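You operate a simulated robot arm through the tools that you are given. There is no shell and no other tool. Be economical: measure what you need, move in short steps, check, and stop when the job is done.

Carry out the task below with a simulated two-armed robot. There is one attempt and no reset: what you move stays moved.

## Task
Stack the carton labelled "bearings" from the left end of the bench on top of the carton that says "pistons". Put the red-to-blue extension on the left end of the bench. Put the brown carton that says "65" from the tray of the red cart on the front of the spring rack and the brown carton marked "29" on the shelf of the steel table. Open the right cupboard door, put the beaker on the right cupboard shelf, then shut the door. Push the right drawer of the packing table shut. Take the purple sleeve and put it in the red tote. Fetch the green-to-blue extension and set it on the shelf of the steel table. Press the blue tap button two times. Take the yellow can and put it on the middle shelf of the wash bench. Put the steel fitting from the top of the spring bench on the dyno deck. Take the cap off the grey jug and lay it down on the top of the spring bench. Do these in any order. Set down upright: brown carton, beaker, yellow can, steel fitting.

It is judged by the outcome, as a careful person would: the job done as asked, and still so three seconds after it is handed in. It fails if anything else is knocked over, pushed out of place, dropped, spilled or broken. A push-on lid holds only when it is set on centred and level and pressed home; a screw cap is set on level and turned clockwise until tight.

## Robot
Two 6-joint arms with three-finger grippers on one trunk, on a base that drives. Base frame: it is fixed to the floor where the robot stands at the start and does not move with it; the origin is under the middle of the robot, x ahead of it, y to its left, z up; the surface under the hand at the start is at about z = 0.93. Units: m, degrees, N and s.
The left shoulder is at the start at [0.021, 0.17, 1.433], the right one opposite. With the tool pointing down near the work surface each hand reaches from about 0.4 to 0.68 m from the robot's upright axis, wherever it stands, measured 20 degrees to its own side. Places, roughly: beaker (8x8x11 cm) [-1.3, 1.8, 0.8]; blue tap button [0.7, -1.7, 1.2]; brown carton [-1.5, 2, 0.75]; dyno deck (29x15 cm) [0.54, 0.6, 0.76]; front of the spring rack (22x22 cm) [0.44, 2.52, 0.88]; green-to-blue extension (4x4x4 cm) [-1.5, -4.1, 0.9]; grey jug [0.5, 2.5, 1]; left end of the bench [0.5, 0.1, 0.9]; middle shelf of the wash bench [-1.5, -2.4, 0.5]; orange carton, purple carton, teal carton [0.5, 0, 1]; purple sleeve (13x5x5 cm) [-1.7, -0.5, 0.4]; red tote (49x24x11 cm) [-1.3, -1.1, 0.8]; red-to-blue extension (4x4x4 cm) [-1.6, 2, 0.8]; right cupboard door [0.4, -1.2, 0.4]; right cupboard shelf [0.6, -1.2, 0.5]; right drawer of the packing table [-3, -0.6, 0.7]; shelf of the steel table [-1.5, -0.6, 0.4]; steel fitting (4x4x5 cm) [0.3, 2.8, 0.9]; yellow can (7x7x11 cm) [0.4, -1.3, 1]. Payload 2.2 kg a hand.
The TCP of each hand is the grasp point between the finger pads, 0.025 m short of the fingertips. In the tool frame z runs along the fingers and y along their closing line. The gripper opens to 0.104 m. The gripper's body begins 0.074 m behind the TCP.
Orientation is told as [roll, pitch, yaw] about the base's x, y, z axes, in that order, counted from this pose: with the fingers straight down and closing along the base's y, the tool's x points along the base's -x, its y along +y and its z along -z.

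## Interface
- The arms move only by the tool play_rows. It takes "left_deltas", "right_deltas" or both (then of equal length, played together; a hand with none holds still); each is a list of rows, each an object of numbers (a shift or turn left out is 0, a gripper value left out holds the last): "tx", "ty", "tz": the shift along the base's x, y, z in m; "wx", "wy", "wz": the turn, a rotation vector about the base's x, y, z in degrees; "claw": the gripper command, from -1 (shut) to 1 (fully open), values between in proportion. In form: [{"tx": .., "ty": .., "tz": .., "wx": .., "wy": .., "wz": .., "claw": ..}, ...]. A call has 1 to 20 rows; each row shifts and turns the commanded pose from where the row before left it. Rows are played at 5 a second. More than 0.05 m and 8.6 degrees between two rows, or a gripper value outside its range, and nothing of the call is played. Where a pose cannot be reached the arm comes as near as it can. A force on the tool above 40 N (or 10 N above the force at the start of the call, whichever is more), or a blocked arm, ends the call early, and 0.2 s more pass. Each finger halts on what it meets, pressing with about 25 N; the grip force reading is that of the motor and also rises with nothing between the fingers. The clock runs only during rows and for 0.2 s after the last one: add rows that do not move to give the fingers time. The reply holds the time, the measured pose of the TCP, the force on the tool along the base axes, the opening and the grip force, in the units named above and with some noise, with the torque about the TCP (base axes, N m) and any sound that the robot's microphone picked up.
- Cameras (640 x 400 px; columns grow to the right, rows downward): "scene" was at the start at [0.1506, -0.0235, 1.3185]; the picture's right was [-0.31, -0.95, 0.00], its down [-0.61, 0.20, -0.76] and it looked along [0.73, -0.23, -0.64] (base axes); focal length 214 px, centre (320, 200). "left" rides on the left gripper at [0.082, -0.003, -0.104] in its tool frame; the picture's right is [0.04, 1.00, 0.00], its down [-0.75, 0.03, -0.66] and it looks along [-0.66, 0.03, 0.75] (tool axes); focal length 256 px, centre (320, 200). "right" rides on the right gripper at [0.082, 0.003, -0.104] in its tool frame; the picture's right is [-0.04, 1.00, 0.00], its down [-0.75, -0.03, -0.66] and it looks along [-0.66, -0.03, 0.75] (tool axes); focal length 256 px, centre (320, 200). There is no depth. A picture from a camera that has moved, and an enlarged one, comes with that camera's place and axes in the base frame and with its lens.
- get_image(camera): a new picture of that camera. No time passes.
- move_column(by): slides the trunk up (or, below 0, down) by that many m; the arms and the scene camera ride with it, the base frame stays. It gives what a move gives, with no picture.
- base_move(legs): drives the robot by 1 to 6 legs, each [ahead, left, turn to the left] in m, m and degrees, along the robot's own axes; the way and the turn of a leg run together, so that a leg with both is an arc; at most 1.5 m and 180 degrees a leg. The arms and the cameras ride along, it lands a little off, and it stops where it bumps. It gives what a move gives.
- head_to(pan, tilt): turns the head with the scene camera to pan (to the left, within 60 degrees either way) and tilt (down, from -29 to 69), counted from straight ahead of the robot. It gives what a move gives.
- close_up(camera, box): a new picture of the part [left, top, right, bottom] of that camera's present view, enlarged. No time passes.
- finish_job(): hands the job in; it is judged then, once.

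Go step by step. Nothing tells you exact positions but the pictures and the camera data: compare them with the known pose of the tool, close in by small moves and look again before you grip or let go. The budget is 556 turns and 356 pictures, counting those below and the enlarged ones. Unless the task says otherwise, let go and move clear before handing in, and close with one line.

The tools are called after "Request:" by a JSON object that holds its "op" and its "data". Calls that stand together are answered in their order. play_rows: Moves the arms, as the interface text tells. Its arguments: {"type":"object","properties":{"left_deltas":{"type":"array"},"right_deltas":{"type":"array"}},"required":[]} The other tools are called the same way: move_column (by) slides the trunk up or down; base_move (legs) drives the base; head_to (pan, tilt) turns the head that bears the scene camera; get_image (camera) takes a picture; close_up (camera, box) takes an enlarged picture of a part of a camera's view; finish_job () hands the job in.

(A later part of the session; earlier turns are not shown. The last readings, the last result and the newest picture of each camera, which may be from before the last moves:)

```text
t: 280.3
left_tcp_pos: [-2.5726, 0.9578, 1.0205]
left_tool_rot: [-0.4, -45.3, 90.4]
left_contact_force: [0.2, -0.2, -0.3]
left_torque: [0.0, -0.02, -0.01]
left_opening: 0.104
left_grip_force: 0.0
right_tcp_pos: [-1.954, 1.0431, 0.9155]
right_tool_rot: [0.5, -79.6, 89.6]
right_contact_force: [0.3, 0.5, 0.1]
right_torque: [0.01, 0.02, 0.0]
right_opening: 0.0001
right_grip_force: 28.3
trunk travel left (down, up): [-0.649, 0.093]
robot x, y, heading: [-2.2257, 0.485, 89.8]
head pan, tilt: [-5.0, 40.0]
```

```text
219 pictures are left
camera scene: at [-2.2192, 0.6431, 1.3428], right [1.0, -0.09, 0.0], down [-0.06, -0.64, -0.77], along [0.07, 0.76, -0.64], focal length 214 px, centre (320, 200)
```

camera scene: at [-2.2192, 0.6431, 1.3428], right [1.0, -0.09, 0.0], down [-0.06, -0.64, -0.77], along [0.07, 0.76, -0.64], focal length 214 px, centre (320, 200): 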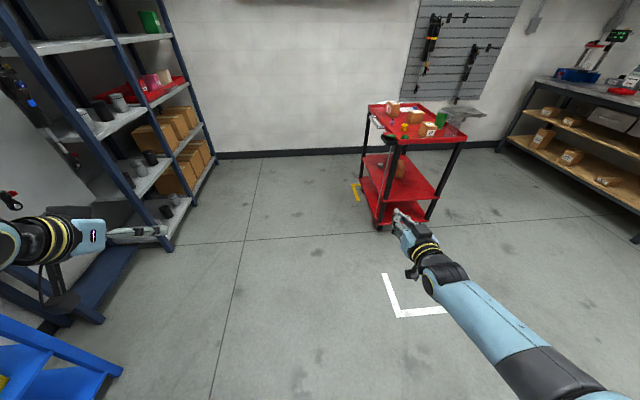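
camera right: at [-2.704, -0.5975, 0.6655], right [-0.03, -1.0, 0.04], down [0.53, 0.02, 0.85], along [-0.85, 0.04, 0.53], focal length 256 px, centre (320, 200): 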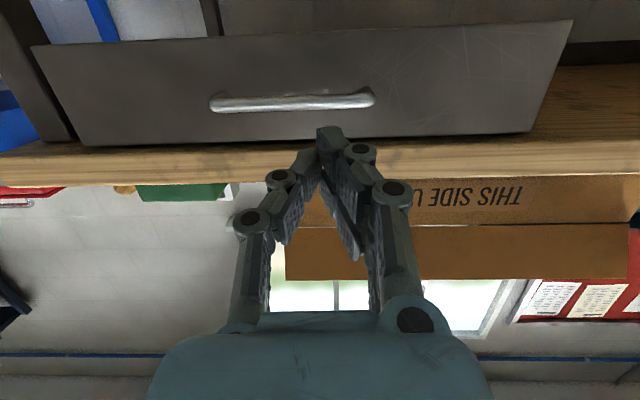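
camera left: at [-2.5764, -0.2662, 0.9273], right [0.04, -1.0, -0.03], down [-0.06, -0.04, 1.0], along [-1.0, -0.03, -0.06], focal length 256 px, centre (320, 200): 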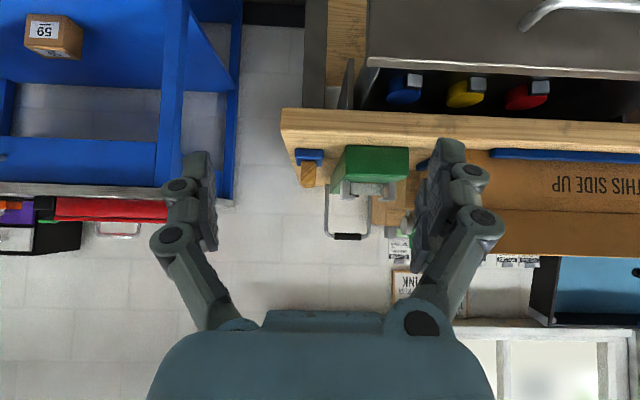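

Request:
{"op": "base_move", "data": {"legs": [[0, 0, -90], [-0.2, 0, 0]]}}

Request:
{"op": "head_to", "data": {"pan": -40, "tilt": 30}}

Request:
{"op": "get_image", "data": {"camera": "scene"}}

```text
t: 285.7
left_tcp_pos: [-1.9603, 0.8345, 1.0206]
left_tool_rot: [-0.4, -45.4, 0.9]
left_contact_force: [-0.6, -0.8, 0.4]
left_torque: [0.02, 0.02, -0.01]
left_opening: 0.1042
left_grip_force: 0.1
right_tcp_pos: [-1.8693, 0.2192, 0.9167]
right_tool_rot: [0.4, -79.8, 0.2]
right_contact_force: [0.3, 0.4, -0.1]
right_torque: [0.01, 0.03, 0.01]
right_opening: 0.0
right_grip_force: 29.1
trunk travel left (down, up): [-0.649, 0.093]
robot x, y, heading: [-2.4258, 0.4824, 0.2]
head pan, tilt: [-5.0, 40.0]
```

```text
t: 286.7
left_tcp_pos: [-1.9596, 0.8345, 1.0213]
left_tool_rot: [-0.5, -45.4, 0.8]
left_contact_force: [-0.1, -0.3, -0.7]
left_torque: [-0.03, 0.0, 0.02]
left_opening: 0.1039
left_grip_force: 0.2
right_tcp_pos: [-1.8674, 0.2197, 0.9166]
right_tool_rot: [0.2, -79.7, 0.2]
right_contact_force: [0.0, -0.1, 0.6]
right_torque: [0.0, 0.03, -0.02]
right_opening: 0.0002
right_grip_force: 28.2
trunk travel left (down, up): [-0.649, 0.093]
robot x, y, heading: [-2.4255, 0.4842, 0.1]
head pan, tilt: [-40.0, 30.0]
```

```text
218 pictures are left
camera scene: at [-2.2889, 0.43, 1.3581], right [-0.64, -0.77, 0.0], down [-0.39, 0.32, -0.87], along [0.67, -0.55, -0.5], focal length 214 px, centre (320, 200)
```

scene: 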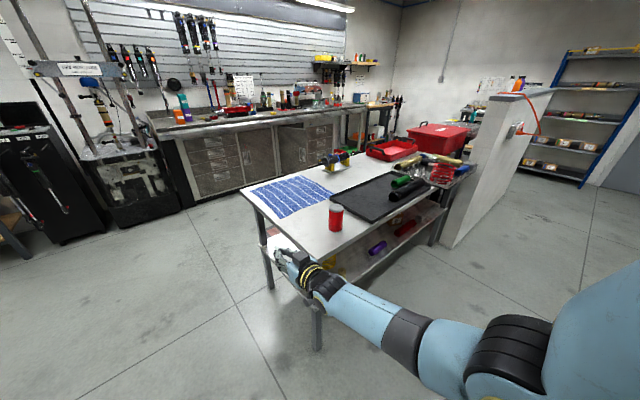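

Request:
{"op": "move_column", "data": {"by": -0.4}}

Request:
{"op": "base_move", "data": {"legs": [[-0.08, -0.65, 0]]}}

Request:
{"op": "head_to", "data": {"pan": -15, "tilt": 30}}

Request:
{"op": "get_image", "data": {"camera": "scene"}}

Request:
{"op": "get_image", "data": {"camera": "right"}}

```text
t: 290.6
left_tcp_pos: [-1.9592, 0.8351, 0.6206]
left_tool_rot: [-0.4, -45.5, 0.9]
left_contact_force: [-0.7, 0.5, 0.8]
left_torque: [-0.01, -0.02, 0.04]
left_opening: 0.104
left_grip_force: 0.1
right_tcp_pos: [-1.8667, 0.2198, 0.5165]
right_tool_rot: [0.4, -79.6, 0.2]
right_contact_force: [0.1, -0.3, -0.3]
right_torque: [0.0, 0.0, 0.01]
right_opening: 0.0
right_grip_force: 28.9
trunk travel left (down, up): [-0.249, 0.493]
robot x, y, heading: [-2.4273, 0.4855, 0.2]
head pan, tilt: [-40.0, 30.0]
```

```text
t: 294.1
left_tcp_pos: [-2.0386, 0.2045, 0.6209]
left_tool_rot: [-0.4, -45.2, 1.6]
left_contact_force: [0.7, 1.1, 0.3]
left_torque: [0.02, -0.04, 0.02]
left_opening: 0.1039
left_grip_force: 0.1
right_tcp_pos: [-1.9399, -0.4107, 0.5161]
right_tool_rot: [0.4, -79.6, 0.8]
right_contact_force: [0.0, 0.9, -0.5]
right_torque: [0.01, 0.01, -0.02]
right_opening: 0.0001
right_grip_force: 28.4
trunk travel left (down, up): [-0.249, 0.493]
robot x, y, heading: [-2.5029, -0.1505, 1.1]
head pan, tilt: [-40.0, 30.0]
```

```text
t: 295.0
left_tcp_pos: [-2.0391, 0.2059, 0.6225]
left_tool_rot: [-0.4, -45.4, 1.6]
left_contact_force: [-0.1, -0.1, 0.7]
left_torque: [-0.06, 0.02, 0.01]
left_opening: 0.1041
left_grip_force: 0.0
right_tcp_pos: [-1.9399, -0.4108, 0.5153]
right_tool_rot: [0.3, -79.7, 0.8]
right_contact_force: [0.4, 0.7, 0.5]
right_torque: [-0.01, 0.03, 0.01]
right_opening: 0.0
right_grip_force: 28.5
trunk travel left (down, up): [-0.249, 0.493]
robot x, y, heading: [-2.503, -0.15, 0.9]
head pan, tilt: [-15.0, 30.0]
```

```text
217 pictures are left
camera scene: at [-2.3332, -0.1691, 0.9492], right [-0.24, -0.97, 0.0], down [-0.49, 0.12, -0.87], along [0.84, -0.21, -0.5], focal length 214 px, centre (320, 200)
```

scene: 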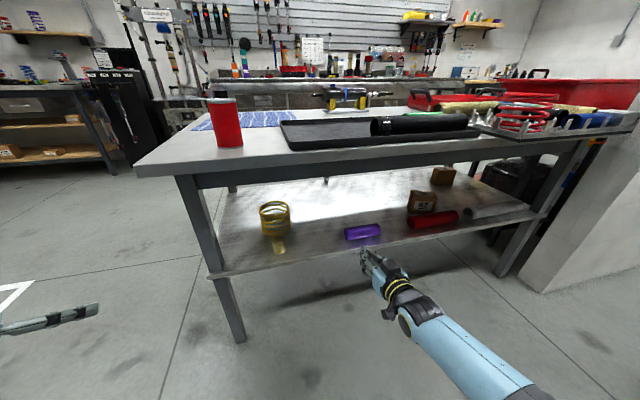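

```text
216 pictures are left
camera right: at [-2.0556, -0.4094, 0.4546], right [-0.01, 1.0, 0.04], down [-0.51, -0.04, 0.86], along [0.86, -0.01, 0.51], focal length 256 px, centre (320, 200)
```

right: 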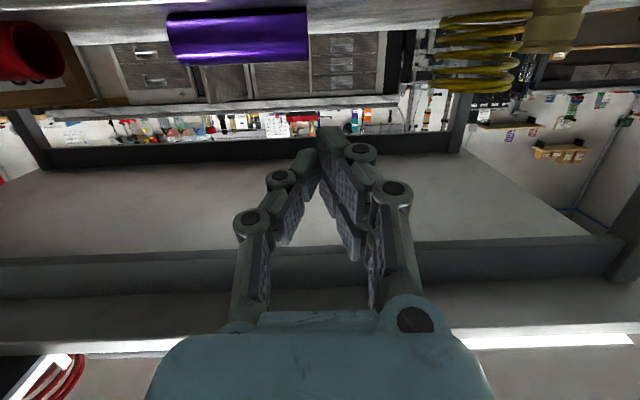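

Request:
{"op": "close_up", "data": {"camera": "scene", "box": [240, 170, 480, 300]}}

```text
2.67 times, centred on (360, 235) of scene
camera zoom: at [-2.3332, -0.1691, 0.9492], right [-0.24, -0.97, 0.0], down [-0.49, 0.12, -0.87], along [0.84, -0.21, -0.5], focal length 572 px, centre (213, 107)
```

zoom: 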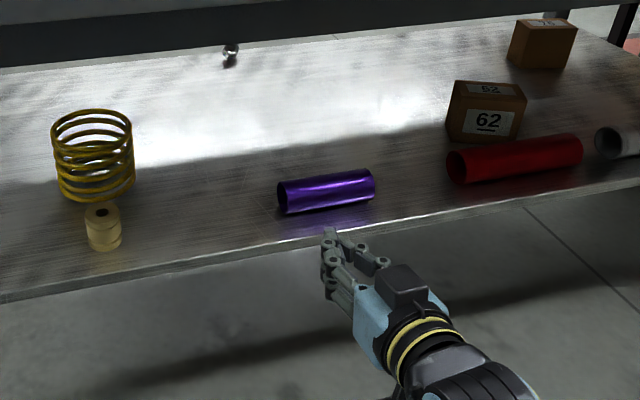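

The sleeve lies along y, centre about (-1.745, -0.484), 8 cm from the back edge. I'll grip it across its diameter: hand vertical first, yawed so the fingers close along x, then leaned sideways to fit under the table. First I bring the right hand to pointing down.

Request:
{"op": "play_rows", "data": {"right_deltas": [{"tx": -0.03, "wy": 8}, {"tx": -0.02, "wy": 8}, {"wy": 8}, {"wy": 8}, {"wy": 8}, {"wy": 8}, {"wy": 8}, {"wy": 8}, {"wy": 8}, {"wy": 8}, {}]}}

Request:
{"op": "play_rows", "data": {"right_deltas": [{"wz": -8, "claw": 0.5}, {"wz": -8}, {"wz": -8}, {"wz": -8}, {"wz": -8}, {"wz": -8}, {"wz": -8}, {"wz": -8}, {"wz": -8}, {"wz": -8}, {"wz": -8}, {"wz": -2.5}, {}]}}

```text
t: 297.4
left_tcp_pos: [-2.0392, 0.2054, 0.6203]
left_tool_rot: [-0.4, -45.3, 1.5]
left_contact_force: [-0.4, -0.5, 0.0]
left_torque: [0.01, -0.01, 0.03]
left_opening: 0.104
left_grip_force: 0.2
right_tcp_pos: [-1.9828, -0.4084, 0.5142]
right_tool_rot: [1.4, 0.5, 0.1]
right_contact_force: [1.0, -0.6, -0.2]
right_torque: [-0.01, 0.0, 0.01]
right_opening: 0.0
right_grip_force: 28.3
right hand out of reach, approached as far as the arm can: row 1
trunk travel left (down, up): [-0.249, 0.493]
robot x, y, heading: [-2.505, -0.1495, 1.1]
head pan, tilt: [-15.0, 30.0]
```

```text
t: 300.2
left_tcp_pos: [-2.0395, 0.2061, 0.621]
left_tool_rot: [-0.4, -45.3, 1.6]
left_contact_force: [-0.5, 0.2, 0.2]
left_torque: [-0.01, 0.04, 0.01]
left_opening: 0.1041
left_grip_force: 0.0
right_tcp_pos: [-1.9839, -0.4087, 0.5163]
right_tool_rot: [1.2, 0.3, -90.4]
right_contact_force: [0.1, 0.1, -0.2]
right_torque: [-0.02, -0.01, 0.03]
right_opening: 0.0781
right_grip_force: 0.0
trunk travel left (down, up): [-0.249, 0.493]
robot x, y, heading: [-2.499, -0.147, 1.0]
head pan, tilt: [-15.0, 30.0]
```

Works. Now lean sideways 50° about x.

Request:
{"op": "play_rows", "data": {"right_deltas": [{"wx": 8}, {"wx": 8}, {"wx": 8}, {"wx": 8}, {"wx": 8}, {"wx": 8}, {"wx": 2}, {}]}}

Request:
{"op": "get_image", "data": {"camera": "scene"}}

Request:
{"op": "get_image", "data": {"camera": "right"}}

```text
t: 302.0
left_tcp_pos: [-2.0382, 0.2043, 0.6203]
left_tool_rot: [-0.4, -45.3, 1.6]
left_contact_force: [-0.2, -1.0, 0.0]
left_torque: [0.03, 0.01, -0.02]
left_opening: 0.104
left_grip_force: 0.1
right_tcp_pos: [-1.9812, -0.4076, 0.5144]
right_tool_rot: [0.9, 50.3, -90.6]
right_contact_force: [0.8, 0.3, -0.6]
right_torque: [0.01, 0.0, -0.02]
right_opening: 0.0779
right_grip_force: 0.0
trunk travel left (down, up): [-0.249, 0.493]
robot x, y, heading: [-2.5012, -0.1477, 0.9]
head pan, tilt: [-15.0, 30.0]
```

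```text
214 pictures are left
camera scene: at [-2.3331, -0.1691, 0.9492], right [-0.24, -0.97, 0.0], down [-0.49, 0.12, -0.87], along [0.84, -0.21, -0.5], focal length 214 px, centre (320, 200)
```

scene: 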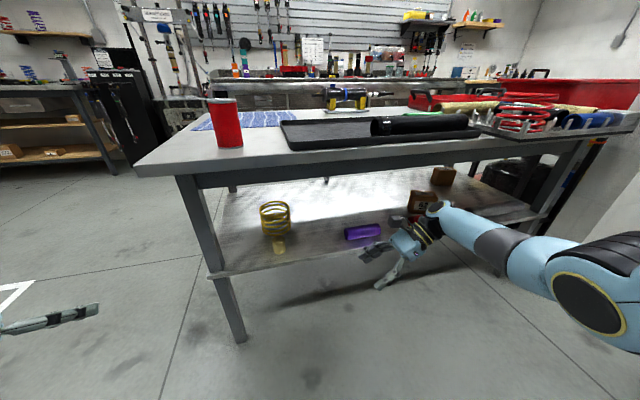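

```text
213 pictures are left
camera right: at [-1.9792, -0.4358, 0.6446], right [1.0, -0.05, -0.02], down [-0.05, -0.99, -0.16], along [-0.01, 0.16, -0.99], focal length 256 px, centre (320, 200)
```

right: 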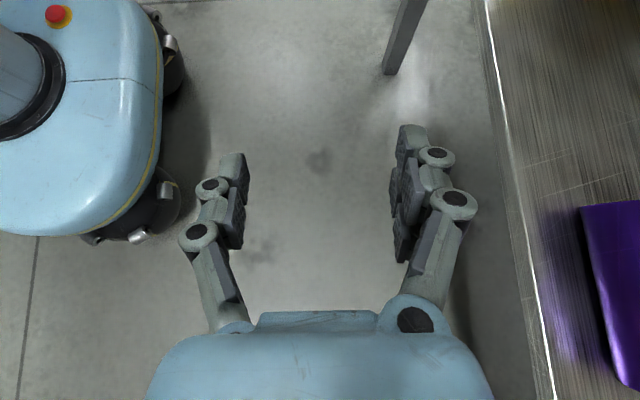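

The lean works. I lean 10° more for height clearance, then raise to pass over the sleeve and drive in.

Request:
{"op": "play_rows", "data": {"right_deltas": [{"wx": 6, "ty": -0.03}, {"wx": 6, "ty": -0.03}, {"ty": -0.016}, {}]}}

Request:
{"op": "base_move", "data": {"legs": [[0.1, 0, -1]]}}

Request:
{"op": "get_image", "data": {"camera": "scene"}}

Request:
{"op": "get_image", "data": {"camera": "right"}}

```text
t: 303.0
left_tcp_pos: [-2.0383, 0.2047, 0.6212]
left_tool_rot: [-0.4, -45.2, 1.6]
left_contact_force: [0.4, 0.0, -0.2]
left_torque: [0.02, 0.0, -0.02]
left_opening: 0.104
left_grip_force: 0.1
right_tcp_pos: [-2.0052, -0.4689, 0.5275]
right_tool_rot: [0.6, 62.3, -90.9]
right_contact_force: [-0.3, -0.2, -0.8]
right_torque: [0.01, 0.0, 0.01]
right_opening: 0.0782
right_grip_force: 0.0
right hand out of reach, approached as far as the arm can: row 2
trunk travel left (down, up): [-0.249, 0.493]
robot x, y, heading: [-2.5034, -0.1506, 1.3]
head pan, tilt: [-15.0, 30.0]
```

```text
t: 304.2
left_tcp_pos: [-1.9343, 0.1962, 0.6213]
left_tool_rot: [-0.4, -45.3, 0.6]
left_contact_force: [-0.6, -1.4, 0.1]
left_torque: [0.01, 0.02, 0.01]
left_opening: 0.1038
left_grip_force: 0.0
right_tcp_pos: [-1.9131, -0.4771, 0.5263]
right_tool_rot: [0.5, 62.3, -91.8]
right_contact_force: [0.3, -0.3, 0.1]
right_torque: [0.01, 0.01, -0.01]
right_opening: 0.0782
right_grip_force: 0.0
trunk travel left (down, up): [-0.249, 0.493]
robot x, y, heading: [-2.4032, -0.1505, -0.0]
head pan, tilt: [-15.0, 30.0]
```

```text
212 pictures are left
camera scene: at [-2.235, -0.1716, 0.9491], right [-0.26, -0.97, 0.0], down [-0.48, 0.13, -0.87], along [0.84, -0.23, -0.5], focal length 214 px, centre (320, 200)
```

scene: 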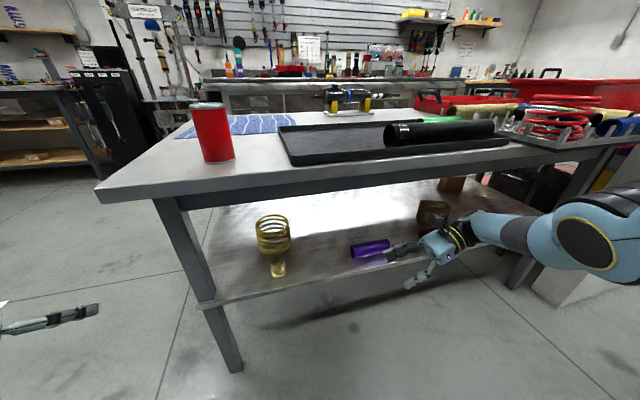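

```text
211 pictures are left
camera right: at [-1.9114, -0.5319, 0.6487], right [1.0, -0.06, -0.03], down [-0.07, -0.93, -0.36], along [-0.01, 0.36, -0.93], focal length 256 px, centre (320, 200)
```

right: 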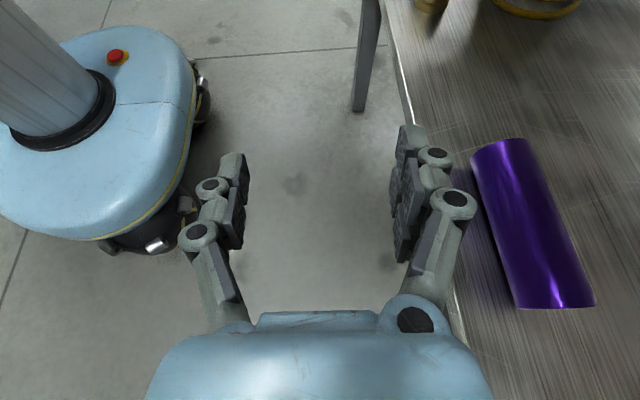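

To keep the forearm clear of the table edge I want the shoulder lower. I back off, lower the trunk and raise the hand by the same amount.

Request:
{"op": "base_move", "data": {"legs": [[-0.1, 0, 0]]}}

Request:
{"op": "move_column", "data": {"by": -0.24}}

Request:
{"op": "play_rows", "data": {"right_deltas": [{"tz": 0.045}, {"tz": 0.045}, {"tz": 0.045}, {"tz": 0.045}, {"tz": 0.04}, {}]}}

Request:
{"op": "get_image", "data": {"camera": "scene"}}

```text
t: 305.3
left_tcp_pos: [-2.0354, 0.1973, 0.6218]
left_tool_rot: [-0.5, -45.5, 0.4]
left_contact_force: [-0.1, -0.2, 0.4]
left_torque: [0.04, 0.01, -0.04]
left_opening: 0.1042
left_grip_force: 0.1
right_tcp_pos: [-2.0129, -0.4778, 0.5272]
right_tool_rot: [0.6, 62.3, -91.8]
right_contact_force: [0.3, -0.1, 0.8]
right_torque: [0.02, -0.01, 0.0]
right_opening: 0.0781
right_grip_force: 0.1
trunk travel left (down, up): [-0.249, 0.493]
robot x, y, heading: [-2.5071, -0.1495, -0.1]
head pan, tilt: [-15.0, 30.0]
```

```text
t: 307.8
left_tcp_pos: [-2.0333, 0.1969, 0.3816]
left_tool_rot: [-0.4, -45.4, 0.4]
left_contact_force: [-0.2, 0.4, -0.2]
left_torque: [0.02, -0.02, -0.05]
left_opening: 0.1038
left_grip_force: 0.2
right_tcp_pos: [-2.0136, -0.4776, 0.2876]
right_tool_rot: [0.7, 62.3, -91.9]
right_contact_force: [0.2, 0.1, 0.9]
right_torque: [-0.01, -0.02, 0.01]
right_opening: 0.0783
right_grip_force: 0.1
trunk travel left (down, up): [-0.009, 0.733]
robot x, y, heading: [-2.5044, -0.1523, -0.1]
head pan, tilt: [-15.0, 30.0]
```

```text
t: 309.2
left_tcp_pos: [-2.0348, 0.1982, 0.3812]
left_tool_rot: [-0.4, -45.4, 0.5]
left_contact_force: [0.8, -0.1, -0.4]
left_torque: [0.0, 0.0, -0.01]
left_opening: 0.1042
left_grip_force: 0.1
right_tcp_pos: [-2.0104, -0.4751, 0.5078]
right_tool_rot: [0.5, 62.3, -91.9]
right_contact_force: [1.2, -0.7, 0.3]
right_torque: [-0.01, 0.01, 0.01]
right_opening: 0.0778
right_grip_force: 0.1
trunk travel left (down, up): [-0.009, 0.733]
robot x, y, heading: [-2.5064, -0.152, -0.2]
head pan, tilt: [-15.0, 30.0]
```

```text
210 pictures are left
camera scene: at [-2.3175, -0.1715, 0.7056], right [-0.26, -0.97, 0.0], down [-0.48, 0.13, -0.87], along [0.84, -0.23, -0.5], focal length 214 px, centre (320, 200)
```

scene: 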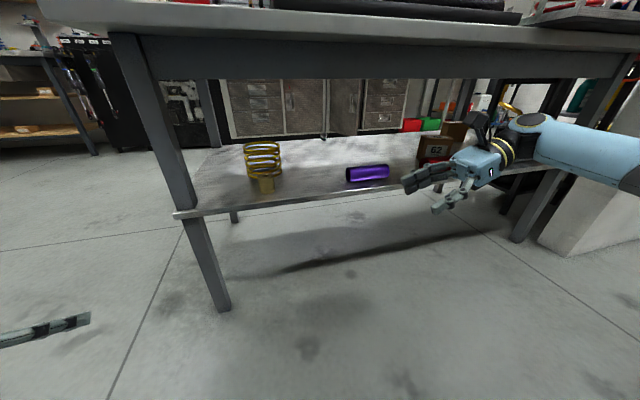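

Request:
{"op": "play_rows", "data": {"right_deltas": [{"tz": 0.01, "ty": -0.009}, {}]}}

Request:
{"op": "base_move", "data": {"legs": [[0.15, 0, 0]]}}

Request:
{"op": "get_image", "data": {"camera": "scene"}}

Request:
{"op": "get_image", "data": {"camera": "right"}}

```text
t: 309.8
left_tcp_pos: [-2.0345, 0.196, 0.3815]
left_tool_rot: [-0.4, -45.3, 0.5]
left_contact_force: [0.3, -0.4, -0.4]
left_torque: [-0.03, 0.02, 0.02]
left_opening: 0.1042
left_grip_force: 0.1
right_tcp_pos: [-2.0116, -0.4847, 0.5183]
right_tool_rot: [0.5, 62.2, -91.8]
right_contact_force: [0.2, 0.2, 0.3]
right_torque: [-0.03, 0.0, -0.02]
right_opening: 0.0779
right_grip_force: 0.1
trunk travel left (down, up): [-0.009, 0.733]
robot x, y, heading: [-2.5062, -0.1519, 0.0]
head pan, tilt: [-15.0, 30.0]
```

```text
t: 311.2
left_tcp_pos: [-1.8791, 0.1975, 0.3812]
left_tool_rot: [-0.4, -45.3, 0.5]
left_contact_force: [0.1, -0.5, 0.3]
left_torque: [-0.02, -0.02, 0.01]
left_opening: 0.1036
left_grip_force: 0.1
right_tcp_pos: [-1.8544, -0.4842, 0.5186]
right_tool_rot: [0.7, 62.3, -91.8]
right_contact_force: [0.1, -0.4, 0.2]
right_torque: [0.01, 0.0, 0.0]
right_opening: 0.0775
right_grip_force: 0.1
trunk travel left (down, up): [-0.009, 0.733]
robot x, y, heading: [-2.3492, -0.1481, -0.0]
head pan, tilt: [-15.0, 30.0]
```

```text
209 pictures are left
camera scene: at [-2.1622, -0.1713, 0.7056], right [-0.26, -0.97, 0.0], down [-0.48, 0.13, -0.87], along [0.84, -0.22, -0.5], focal length 214 px, centre (320, 200)
```

scene: 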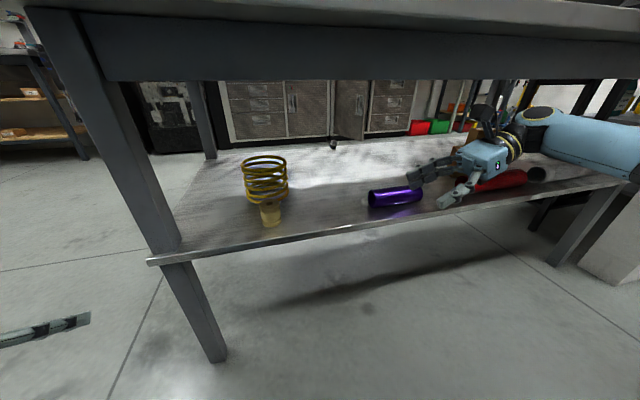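

```text
208 pictures are left
camera right: at [-1.8537, -0.538, 0.6398], right [1.0, -0.06, -0.03], down [-0.07, -0.93, -0.36], along [-0.01, 0.36, -0.93], focal length 256 px, centre (320, 200)
```

right: 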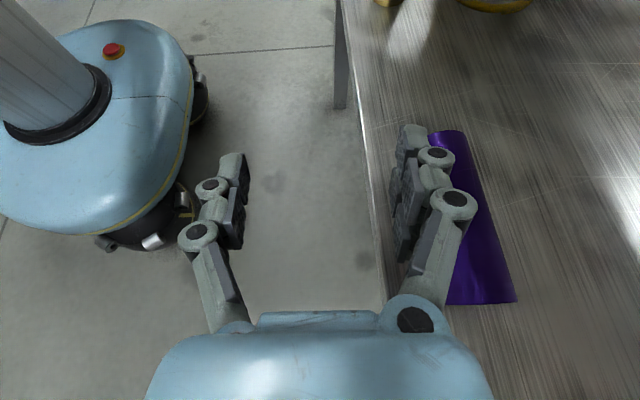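

Request:
{"op": "base_move", "data": {"legs": [[0.095, 0, 0]]}}

Request:
{"op": "get_image", "data": {"camera": "right"}}

Request:
{"op": "close_up", "data": {"camera": "scene", "box": [320, 60, 640, 260]}}

```text
t: 312.3
left_tcp_pos: [-1.7839, 0.1993, 0.381]
left_tool_rot: [-0.4, -45.3, 0.8]
left_contact_force: [-1.0, 0.4, -0.6]
left_torque: [0.0, 0.0, 0.01]
left_opening: 0.1039
left_grip_force: 0.1
right_tcp_pos: [-1.7569, -0.4828, 0.5193]
right_tool_rot: [0.7, 62.2, -91.6]
right_contact_force: [-0.3, -0.4, -0.7]
right_torque: [0.02, 0.02, -0.01]
right_opening: 0.078
right_grip_force: 0.0
trunk travel left (down, up): [-0.009, 0.733]
robot x, y, heading: [-2.2532, -0.1544, 0.3]
head pan, tilt: [-15.0, 30.0]
```

```text
207 pictures are left
camera right: at [-1.7564, -0.5368, 0.6398], right [1.0, -0.06, -0.03], down [-0.06, -0.93, -0.36], along [-0.01, 0.36, -0.93], focal length 256 px, centre (320, 200)
```

right: 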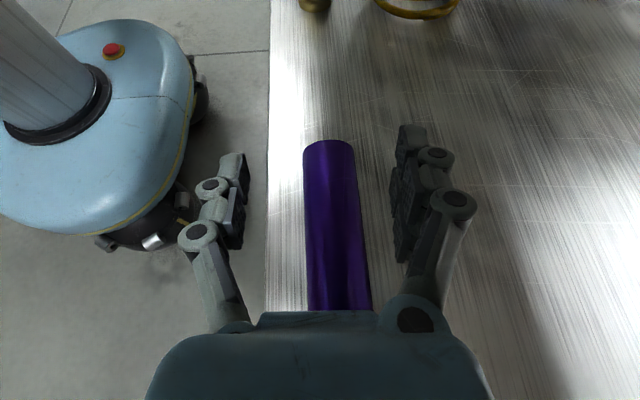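

```text
2.00 times, centred on (480, 160) of scene
camera zoom: at [-2.0657, -0.1708, 0.7056], right [-0.26, -0.97, 0.0], down [-0.48, 0.13, -0.87], along [0.84, -0.22, -0.5], focal length 429 px, centre (0, 280)
```

zoom: 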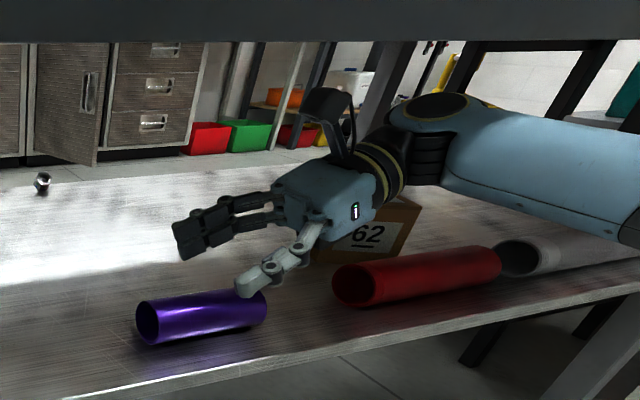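

Well placed above the sleeve. I shift 1 cm and lower to straddle it.

Request:
{"op": "play_rows", "data": {"right_deltas": [{"tx": 0.01, "tz": -0.015}, {"tz": -0.015}, {"tz": -0.012}, {"tz": -0.01}, {}]}}

Request:
{"op": "get_image", "data": {"camera": "right"}}

Request:
{"op": "close_up", "data": {"camera": "scene", "box": [320, 100, 520, 240]}}

```text
t: 313.5
left_tcp_pos: [-1.7844, 0.1994, 0.381]
left_tool_rot: [-0.4, -45.4, 0.8]
left_contact_force: [0.1, -0.9, 0.2]
left_torque: [-0.02, 0.02, 0.02]
left_opening: 0.1039
left_grip_force: 0.0
right_tcp_pos: [-1.7478, -0.4819, 0.4684]
right_tool_rot: [0.5, 62.3, -91.7]
right_contact_force: [-0.4, 0.4, 0.1]
right_torque: [0.01, 0.0, -0.01]
right_opening: 0.078
right_grip_force: 0.0
trunk travel left (down, up): [-0.009, 0.733]
robot x, y, heading: [-2.2533, -0.153, -0.0]
head pan, tilt: [-15.0, 30.0]
```

```text
205 pictures are left
camera right: at [-1.7463, -0.5374, 0.5885], right [1.0, -0.06, -0.03], down [-0.06, -0.93, -0.36], along [-0.01, 0.36, -0.93], focal length 256 px, centre (320, 200)
```

right: 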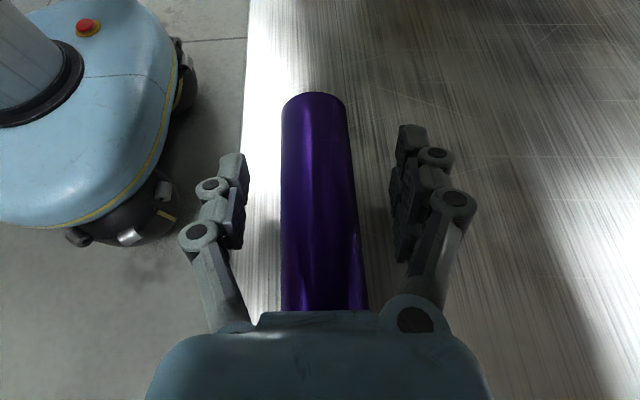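

```text
2.86 times, centred on (420, 170) of scene
camera zoom: at [-2.0656, -0.1708, 0.7056], right [-0.26, -0.97, 0.0], down [-0.48, 0.13, -0.87], along [0.84, -0.22, -0.5], focal length 613 px, centre (34, 286)
```

zoom: 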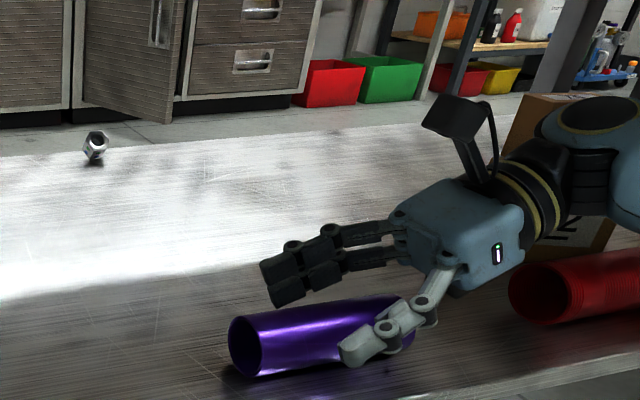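

Request:
{"op": "play_rows", "data": {"right_deltas": [{"tz": -0.004}, {"claw": -1}, {}, {}, {}]}}

Request:
{"op": "play_rows", "data": {"right_deltas": [{"tz": 0.015}, {"tz": 0.015}, {"tz": 0.01}, {}]}}

Request:
{"op": "close_up", "data": {"camera": "scene", "box": [320, 100, 520, 240]}}

```text
t: 314.7
left_tcp_pos: [-1.7836, 0.1992, 0.3806]
left_tool_rot: [-0.4, -45.2, 0.9]
left_contact_force: [1.1, 0.4, -1.2]
left_torque: [-0.01, 0.01, 0.0]
left_opening: 0.1042
left_grip_force: 0.1
right_tcp_pos: [-1.7468, -0.4836, 0.4641]
right_tool_rot: [0.5, 62.4, -91.6]
right_contact_force: [-0.6, -0.3, 0.2]
right_torque: [-0.03, 0.01, 0.0]
right_opening: 0.0441
right_grip_force: 25.0
trunk travel left (down, up): [-0.009, 0.733]
robot x, y, heading: [-2.2544, -0.1507, 0.1]
head pan, tilt: [-15.0, 30.0]
```

```text
t: 315.7
left_tcp_pos: [-1.7842, 0.1988, 0.3808]
left_tool_rot: [-0.4, -45.2, 0.7]
left_contact_force: [0.4, -0.5, 0.0]
left_torque: [-0.01, 0.02, 0.0]
left_opening: 0.1041
left_grip_force: 0.1
right_tcp_pos: [-1.7483, -0.4819, 0.5027]
right_tool_rot: [0.5, 62.2, -91.7]
right_contact_force: [0.3, -0.1, -2.6]
right_torque: [0.03, 0.01, 0.04]
right_opening: 0.044
right_grip_force: 25.0
trunk travel left (down, up): [-0.009, 0.733]
robot x, y, heading: [-2.2559, -0.1484, 0.3]
head pan, tilt: [-15.0, 30.0]
```

```text
2.86 times, centred on (420, 170) of scene
camera zoom: at [-2.0656, -0.1709, 0.7055], right [-0.26, -0.97, 0.0], down [-0.48, 0.13, -0.87], along [0.84, -0.22, -0.5], focal length 613 px, centre (34, 286)
```

zoom: 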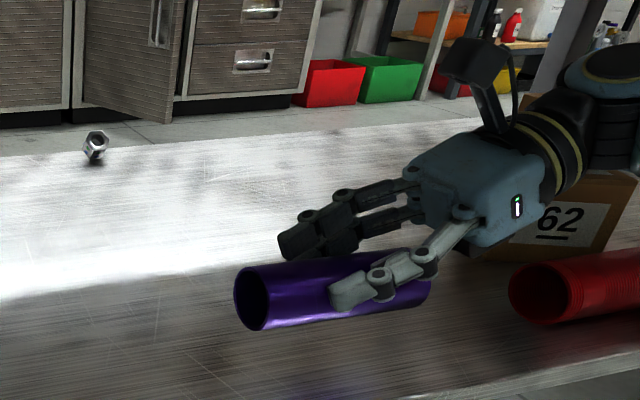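

The sleeve is held. I back out, raise, and go round; on the way I'll pick the "29" carton from the red cart with the left hand.

Request:
{"op": "base_move", "data": {"legs": [[-0.27, 0, 0]]}}

Request:
{"op": "move_column", "data": {"by": 0.4}}

Request:
{"op": "move_column", "data": {"by": 0.25}}

Request:
{"op": "base_move", "data": {"legs": [[0, 0.85, 0], [0.3, 0, 0], [0, 0, 90]]}}

Request:
{"op": "get_image", "data": {"camera": "scene"}}

```text
t: 317.6
left_tcp_pos: [-2.0546, 0.1956, 0.382]
left_tool_rot: [-0.4, -45.3, 0.5]
left_contact_force: [0.2, 0.4, -0.3]
left_torque: [-0.01, 0.03, 0.0]
left_opening: 0.1042
left_grip_force: 0.1
right_tcp_pos: [-2.0219, -0.485, 0.5012]
right_tool_rot: [0.5, 62.3, -91.9]
right_contact_force: [-0.6, 1.2, -1.1]
right_torque: [-0.04, -0.01, -0.01]
right_opening: 0.044
right_grip_force: 25.0
trunk travel left (down, up): [-0.009, 0.733]
robot x, y, heading: [-2.5232, -0.149, -0.4]
head pan, tilt: [-15.0, 30.0]
```

```text
t: 321.5
left_tcp_pos: [-2.0553, 0.1971, 0.7807]
left_tool_rot: [-0.5, -45.3, 0.5]
left_contact_force: [-1.0, 0.0, -0.6]
left_torque: [0.02, -0.02, 0.02]
left_opening: 0.1042
left_grip_force: 0.0
right_tcp_pos: [-2.0208, -0.4842, 0.9018]
right_tool_rot: [0.5, 62.3, -91.9]
right_contact_force: [-0.8, 0.3, -2.1]
right_torque: [0.0, 0.02, 0.02]
right_opening: 0.0439
right_grip_force: 24.4
trunk travel left (down, up): [-0.409, 0.333]
robot x, y, heading: [-2.5256, -0.1501, 0.0]
head pan, tilt: [-15.0, 30.0]
```

```text
t: 324.1
left_tcp_pos: [-2.0543, 0.1969, 1.0301]
left_tool_rot: [-0.3, -45.4, 0.4]
left_contact_force: [0.8, 0.7, 0.4]
left_torque: [-0.02, -0.01, -0.01]
left_opening: 0.1038
left_grip_force: 0.1
right_tcp_pos: [-2.0207, -0.4836, 1.1519]
right_tool_rot: [0.5, 62.3, -91.8]
right_contact_force: [0.7, 0.2, -1.1]
right_torque: [0.02, -0.02, 0.0]
right_opening: 0.0436
right_grip_force: 24.9
trunk travel left (down, up): [-0.659, 0.083]
robot x, y, heading: [-2.5261, -0.1502, 0.2]
head pan, tilt: [-15.0, 30.0]
```

```text
t: 334.0
left_tcp_pos: [-2.565, 1.1804, 1.0312]
left_tool_rot: [-0.4, -45.2, 89.6]
left_contact_force: [1.4, 0.1, 0.4]
left_torque: [0.0, 0.04, 0.0]
left_opening: 0.1039
left_grip_force: 0.0
right_tcp_pos: [-1.8837, 1.2035, 1.1525]
right_tool_rot: [0.5, 62.3, -2.7]
right_contact_force: [0.4, -0.2, -1.6]
right_torque: [0.02, 0.0, -0.02]
right_opening: 0.0437
right_grip_force: 25.3
trunk travel left (down, up): [-0.659, 0.083]
robot x, y, heading: [-2.2274, 0.7033, 89.1]
head pan, tilt: [-15.0, 30.0]
```

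```text
202 pictures are left
camera scene: at [-2.2005, 0.8647, 1.3681], right [0.96, -0.28, 0.0], down [-0.14, -0.48, -0.87], along [0.24, 0.83, -0.5], focal length 214 px, centre (320, 200)
```

scene: 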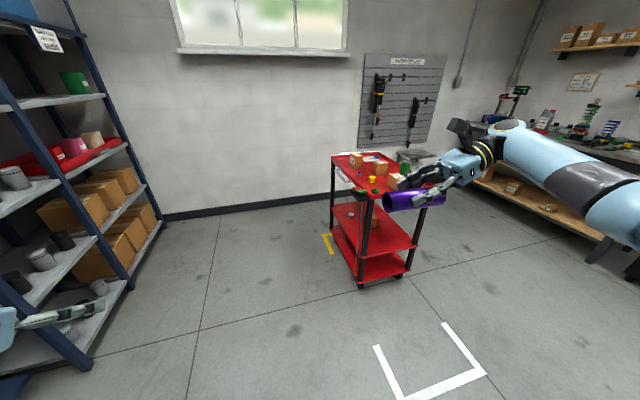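

Request:
{"op": "base_move", "data": {"legs": [[0, -0.9, 0]]}}

Request:
{"op": "head_to", "data": {"pan": 10, "tilt": 30}}

Request:
{"op": "get_image", "data": {"camera": "scene"}}

```text
t: 338.7
left_tcp_pos: [-1.6652, 1.165, 1.0309]
left_tool_rot: [-0.3, -45.3, 89.4]
left_contact_force: [-0.6, -0.2, 0.0]
left_torque: [0.01, 0.01, 0.02]
left_opening: 0.1039
left_grip_force: 0.0
right_tcp_pos: [-0.9836, 1.1849, 1.152]
right_tool_rot: [0.6, 62.3, -3.1]
right_contact_force: [0.4, 0.2, -1.1]
right_torque: [0.01, 0.03, 0.01]
right_opening: 0.0437
right_grip_force: 25.1
trunk travel left (down, up): [-0.659, 0.083]
robot x, y, heading: [-1.3285, 0.6896, 88.8]
head pan, tilt: [-15.0, 30.0]
```

```text
t: 339.6
left_tcp_pos: [-1.6663, 1.1654, 1.0312]
left_tool_rot: [-0.4, -45.2, 89.3]
left_contact_force: [-0.3, 0.6, 0.2]
left_torque: [0.01, 0.03, 0.0]
left_opening: 0.1042
left_grip_force: 0.1
right_tcp_pos: [-0.9841, 1.1855, 1.1532]
right_tool_rot: [0.6, 62.3, -3.0]
right_contact_force: [-0.3, 0.8, -2.3]
right_torque: [0.0, 0.01, -0.05]
right_opening: 0.0439
right_grip_force: 25.2
trunk travel left (down, up): [-0.659, 0.083]
robot x, y, heading: [-1.3221, 0.6885, 88.7]
head pan, tilt: [10.0, 30.0]
```

```text
201 pictures are left
camera scene: at [-1.3405, 0.8499, 1.3681], right [0.99, 0.15, 0.0], down [0.08, -0.49, -0.87], along [-0.13, 0.86, -0.5], focal length 214 px, centre (320, 200)
```

scene: 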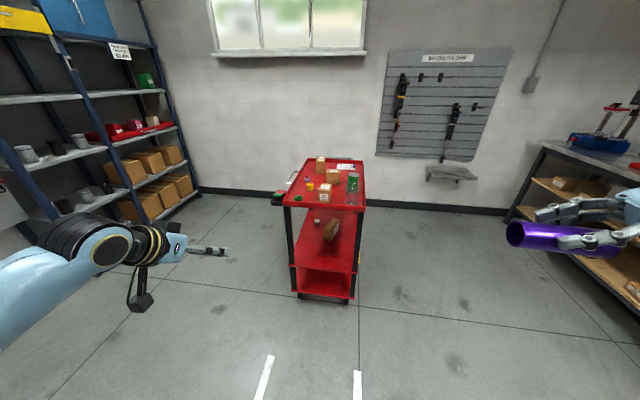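

Request:
{"op": "close_up", "data": {"camera": "scene", "box": [265, 145, 385, 225]}}

```text
5.00 times, centred on (325, 185) of scene
camera zoom: at [-1.3405, 0.8499, 1.3681], right [0.99, 0.15, 0.0], down [0.08, -0.49, -0.87], along [-0.13, 0.86, -0.5], focal length 1072 px, centre (295, 275)
```

zoom: 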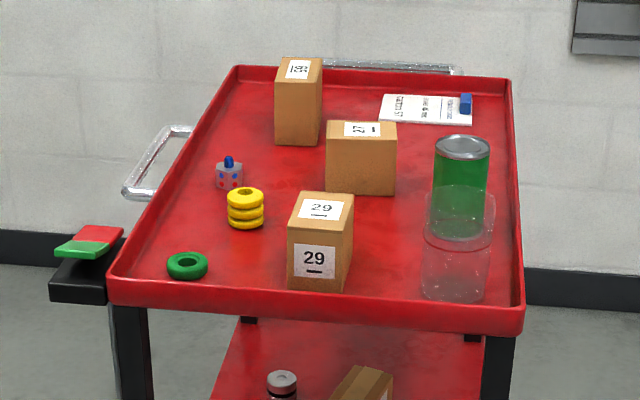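

Cart tray: "29" at the front centre, "65" (upside-down label) at the back, the red/blue extension at left, the beaker at front right. I approach for "29" with the left hand.

Request:
{"op": "base_move", "data": {"legs": [[0.6, -0.16, 0.5]]}}

Request:
{"op": "head_to", "data": {"pan": 30, "tilt": 40}}

Request:
{"op": "get_image", "data": {"camera": "scene"}}

Request:
{"op": "get_image", "data": {"camera": "left"}}

```text
t: 343.1
left_tcp_pos: [-1.5063, 1.7572, 1.0312]
left_tool_rot: [-0.3, -45.3, 90.3]
left_contact_force: [0.5, -0.7, 1.7]
left_torque: [0.04, 0.01, 0.02]
left_opening: 0.104
left_grip_force: 0.0
right_tcp_pos: [-0.8257, 1.7888, 1.1516]
right_tool_rot: [0.5, 62.4, -2.1]
right_contact_force: [-0.2, -0.2, -1.9]
right_torque: [-0.02, 0.0, 0.02]
right_opening: 0.0438
right_grip_force: 24.5
trunk travel left (down, up): [-0.659, 0.083]
robot x, y, heading: [-1.1647, 1.283, 89.7]
head pan, tilt: [10.0, 30.0]
```

```text
t: 343.9
left_tcp_pos: [-1.5075, 1.7582, 1.031]
left_tool_rot: [-0.4, -45.4, 90.3]
left_contact_force: [-0.7, -0.7, -0.9]
left_torque: [0.0, 0.05, 0.01]
left_opening: 0.104
left_grip_force: 0.0
right_tcp_pos: [-0.8245, 1.7886, 1.1519]
right_tool_rot: [0.6, 62.4, -2.1]
right_contact_force: [-0.7, -0.2, -1.7]
right_torque: [0.02, 0.0, -0.02]
right_opening: 0.0435
right_grip_force: 25.1
trunk travel left (down, up): [-0.659, 0.083]
robot x, y, heading: [-1.1602, 1.2833, 89.8]
head pan, tilt: [30.0, 40.0]
```

```text
199 pictures are left
camera scene: at [-1.2034, 1.4318, 1.3528], right [0.87, 0.49, 0.0], down [0.32, -0.56, -0.77], along [-0.38, 0.67, -0.64], focal length 214 px, centre (320, 200)
```

scene: 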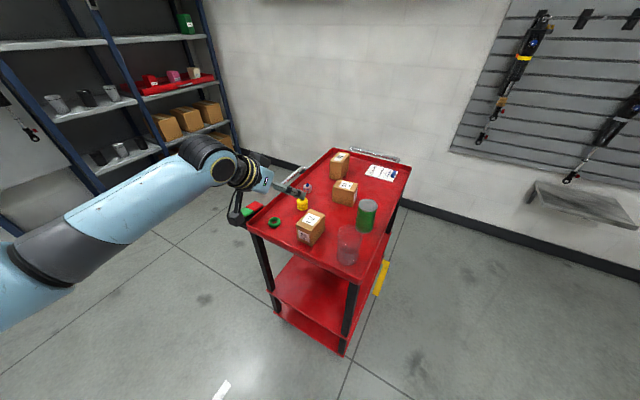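

```text
198 pictures are left
camera left: at [-1.5032, 1.6255, 1.0464], right [-1.0, -0.03, -0.03], down [-0.04, 0.06, 1.0], along [-0.03, 1.0, -0.06], focal length 256 px, centre (320, 200)
```

left: 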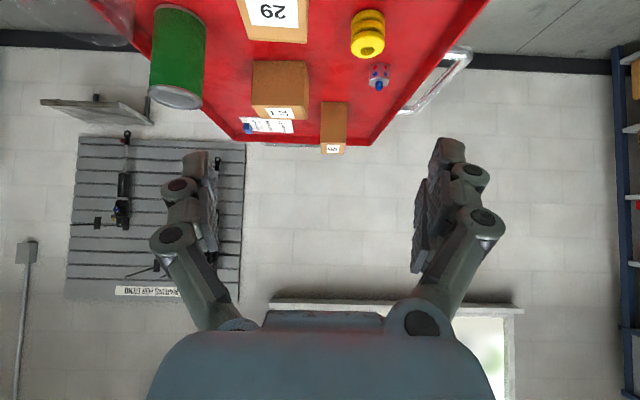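

Request:
{"op": "close_up", "data": {"camera": "scene", "box": [240, 140, 420, 280]}}

```text
2.86 times, centred on (330, 210) of scene
camera zoom: at [-1.2034, 1.4318, 1.3528], right [0.87, 0.49, 0.0], down [0.32, -0.56, -0.77], along [-0.38, 0.67, -0.64], focal length 613 px, centre (291, 171)
```

zoom: 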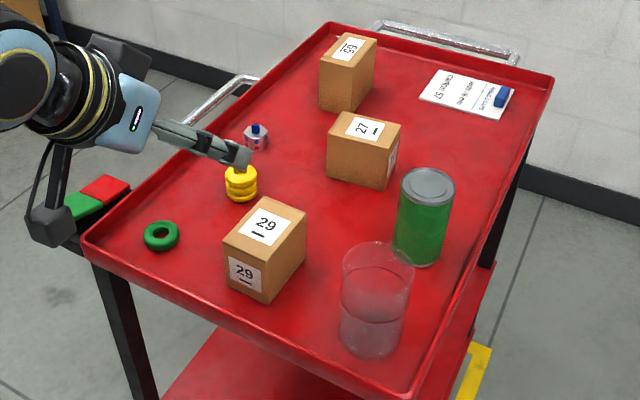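

The tray floor is at z ≈ 0.80; carton "29" is centred at (-1.467, 1.832). I line the left hand up along its 45° approach.

Request:
{"op": "move_column", "data": {"by": -0.1}}

Request:
{"op": "play_rows", "data": {"left_deltas": [{"tx": 0.02, "ty": -0.01, "tz": -0.003}, {"tx": 0.02, "ty": -0.01, "tz": -0.003}, {}]}}

Request:
{"op": "get_image", "data": {"camera": "left"}}

```text
t: 345.3
left_tcp_pos: [-1.5058, 1.7571, 0.931]
left_tool_rot: [-0.4, -45.5, 90.3]
left_contact_force: [0.3, 0.4, 1.1]
left_torque: [0.01, 0.02, 0.0]
left_opening: 0.1039
left_grip_force: 0.0
right_tcp_pos: [-0.8255, 1.7876, 1.0527]
right_tool_rot: [0.6, 62.3, -2.0]
right_contact_force: [-0.4, -0.4, -1.4]
right_torque: [-0.02, 0.01, 0.0]
right_opening: 0.0439
right_grip_force: 24.9
trunk travel left (down, up): [-0.559, 0.183]
robot x, y, heading: [-1.1624, 1.289, 89.6]
head pan, tilt: [30.0, 40.0]
```

```text
t: 346.1
left_tcp_pos: [-1.4645, 1.7377, 0.9243]
left_tool_rot: [-0.4, -45.3, 90.3]
left_contact_force: [0.3, 0.2, 0.3]
left_torque: [-0.02, 0.0, -0.02]
left_opening: 0.1041
left_grip_force: 0.1
right_tcp_pos: [-0.8261, 1.7889, 1.0527]
right_tool_rot: [0.5, 62.3, -2.0]
right_contact_force: [-0.1, 1.0, -1.2]
right_torque: [-0.01, 0.0, 0.05]
right_opening: 0.0438
right_grip_force: 24.7
trunk travel left (down, up): [-0.559, 0.183]
robot x, y, heading: [-1.1598, 1.284, 89.9]
head pan, tilt: [30.0, 40.0]
```

```text
196 pictures are left
camera left: at [-1.4622, 1.6052, 0.9397], right [-1.0, -0.03, -0.03], down [-0.04, 0.06, 1.0], along [-0.03, 1.0, -0.06], focal length 256 px, centre (320, 200)
```

left: 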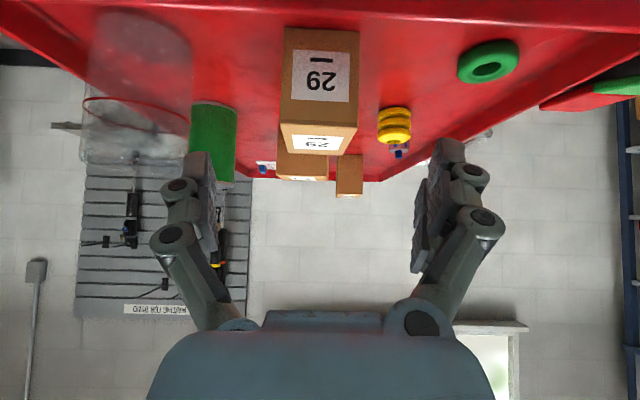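

Perfectly lined up. Advance along the axis and grip.

Request:
{"op": "play_rows", "data": {"left_deltas": [{"ty": 0.0285, "tz": -0.0285}, {"ty": 0.0285, "tz": -0.0285}, {"ty": 0.028, "tz": -0.028}, {}]}}

Request:
{"op": "get_image", "data": {"camera": "left"}}

```text
t: 347.1
left_tcp_pos: [-1.4629, 1.8227, 0.8397]
left_tool_rot: [-0.4, -45.4, 90.3]
left_contact_force: [0.0, -0.6, 0.1]
left_torque: [0.01, 0.0, -0.03]
left_opening: 0.104
left_grip_force: 0.0
right_tcp_pos: [-0.8251, 1.7874, 1.052]
right_tool_rot: [0.7, 62.3, -2.1]
right_contact_force: [-0.2, 0.2, -1.9]
right_torque: [0.02, -0.07, -0.01]
right_opening: 0.0438
right_grip_force: 24.9
trunk travel left (down, up): [-0.559, 0.183]
robot x, y, heading: [-1.1567, 1.2827, 89.5]
head pan, tilt: [30.0, 40.0]
```

```text
195 pictures are left
camera left: at [-1.4598, 1.6918, 0.8545], right [-1.0, -0.03, -0.03], down [-0.03, 0.06, 1.0], along [-0.03, 1.0, -0.06], focal length 256 px, centre (320, 200)
```

left: 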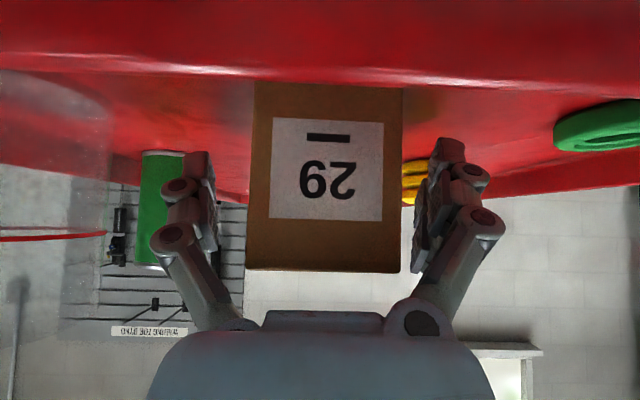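

Request:
{"op": "play_rows", "data": {"left_deltas": [{"claw": -1}, {}, {}, {}]}}

Request:
{"op": "play_rows", "data": {"left_deltas": [{"tz": 0.02}, {"tz": 0.03}, {"tz": 0.03}, {}]}}

Request:
{"op": "get_image", "data": {"camera": "left"}}

```text
t: 348.1
left_tcp_pos: [-1.4632, 1.8234, 0.8383]
left_tool_rot: [-0.5, -45.3, 90.3]
left_contact_force: [-1.6, -1.1, 1.9]
left_torque: [-0.06, 0.17, -0.05]
left_opening: 0.0592
left_grip_force: 25.1
right_tcp_pos: [-0.8257, 1.7876, 1.0535]
right_tool_rot: [0.6, 62.4, -2.0]
right_contact_force: [-0.2, 0.5, -1.3]
right_torque: [0.0, 0.0, -0.02]
right_opening: 0.0438
right_grip_force: 25.5
trunk travel left (down, up): [-0.559, 0.183]
robot x, y, heading: [-1.1612, 1.2861, 89.7]
head pan, tilt: [30.0, 40.0]
```

```text
t: 349.1
left_tcp_pos: [-1.4652, 1.8218, 0.9188]
left_tool_rot: [-0.4, -45.3, 90.5]
left_contact_force: [-0.2, -0.1, -2.8]
left_torque: [-0.02, 0.03, -0.01]
left_opening: 0.0591
left_grip_force: 25.3
right_tcp_pos: [-0.8259, 1.7883, 1.0521]
right_tool_rot: [0.6, 62.3, -2.1]
right_contact_force: [-0.2, 0.6, -2.1]
right_torque: [0.03, -0.02, 0.02]
right_opening: 0.0438
right_grip_force: 24.7
trunk travel left (down, up): [-0.559, 0.183]
robot x, y, heading: [-1.1581, 1.2863, 89.5]
head pan, tilt: [30.0, 40.0]
```

```text
194 pictures are left
camera left: at [-1.4633, 1.6905, 0.9348], right [-1.0, -0.03, -0.03], down [-0.04, 0.06, 1.0], along [-0.03, 1.0, -0.06], focal length 256 px, centre (320, 200)
```

left: 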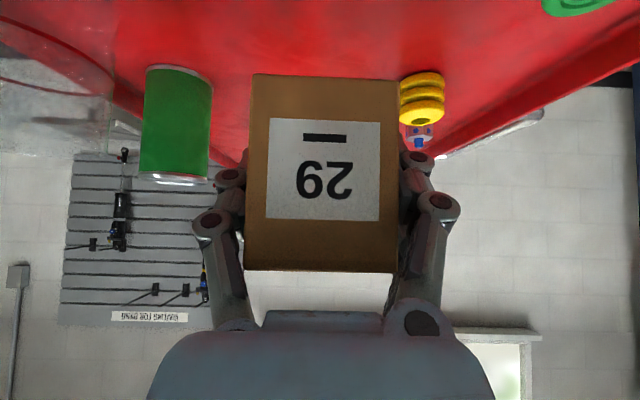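

"29" is held. I drive back to the front of the steel table.

Request:
{"op": "base_move", "data": {"legs": [[-0.55, 0, 0], [0, -0.72, 0], [0, 0, 90], [0, 1.15, 0]]}}

Request:
{"op": "head_to", "data": {"pan": 20, "tilt": 35}}

Request:
{"op": "get_image", "data": {"camera": "scene"}}

```text
t: 364.9
left_tcp_pos: [-1.0268, -0.687, 0.9201]
left_tool_rot: [-0.4, -45.3, 178.7]
left_contact_force: [-0.5, 0.6, -3.0]
left_torque: [0.0, 0.0, 0.0]
left_opening: 0.0584
left_grip_force: 25.1
right_tcp_pos: [-0.9749, -0.0475, 1.052]
right_tool_rot: [0.5, 62.3, 86.3]
right_contact_force: [-0.3, -0.5, -0.7]
right_torque: [0.02, 0.02, 0.01]
right_opening: 0.0439
right_grip_force: 24.9
trunk travel left (down, up): [-0.559, 0.183]
robot x, y, heading: [-0.4808, -0.399, 178.1]
head pan, tilt: [30.0, 40.0]
```

```text
t: 365.6
left_tcp_pos: [-1.0268, -0.688, 0.9196]
left_tool_rot: [-0.4, -45.3, 178.8]
left_contact_force: [-0.6, 0.0, -2.7]
left_torque: [-0.01, 0.01, 0.02]
left_opening: 0.0584
left_grip_force: 24.3
right_tcp_pos: [-0.9756, -0.0492, 1.0533]
right_tool_rot: [0.5, 62.3, 86.3]
right_contact_force: [0.4, 0.5, -1.3]
right_torque: [0.04, -0.01, 0.03]
right_opening: 0.0442
right_grip_force: 25.1
trunk travel left (down, up): [-0.559, 0.183]
robot x, y, heading: [-0.4837, -0.3964, 178.2]
head pan, tilt: [20.0, 35.0]
```

```text
193 pictures are left
camera scene: at [-0.6377, -0.4198, 1.2598], right [-0.31, 0.95, 0.0], down [0.55, 0.18, -0.82], along [-0.78, -0.26, -0.57], focal length 214 px, centre (320, 200)
```

scene: 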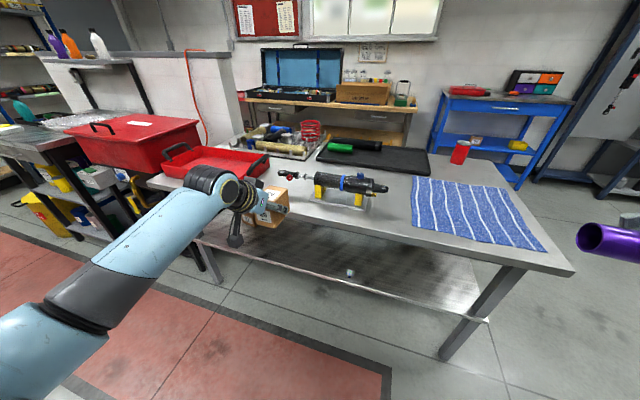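

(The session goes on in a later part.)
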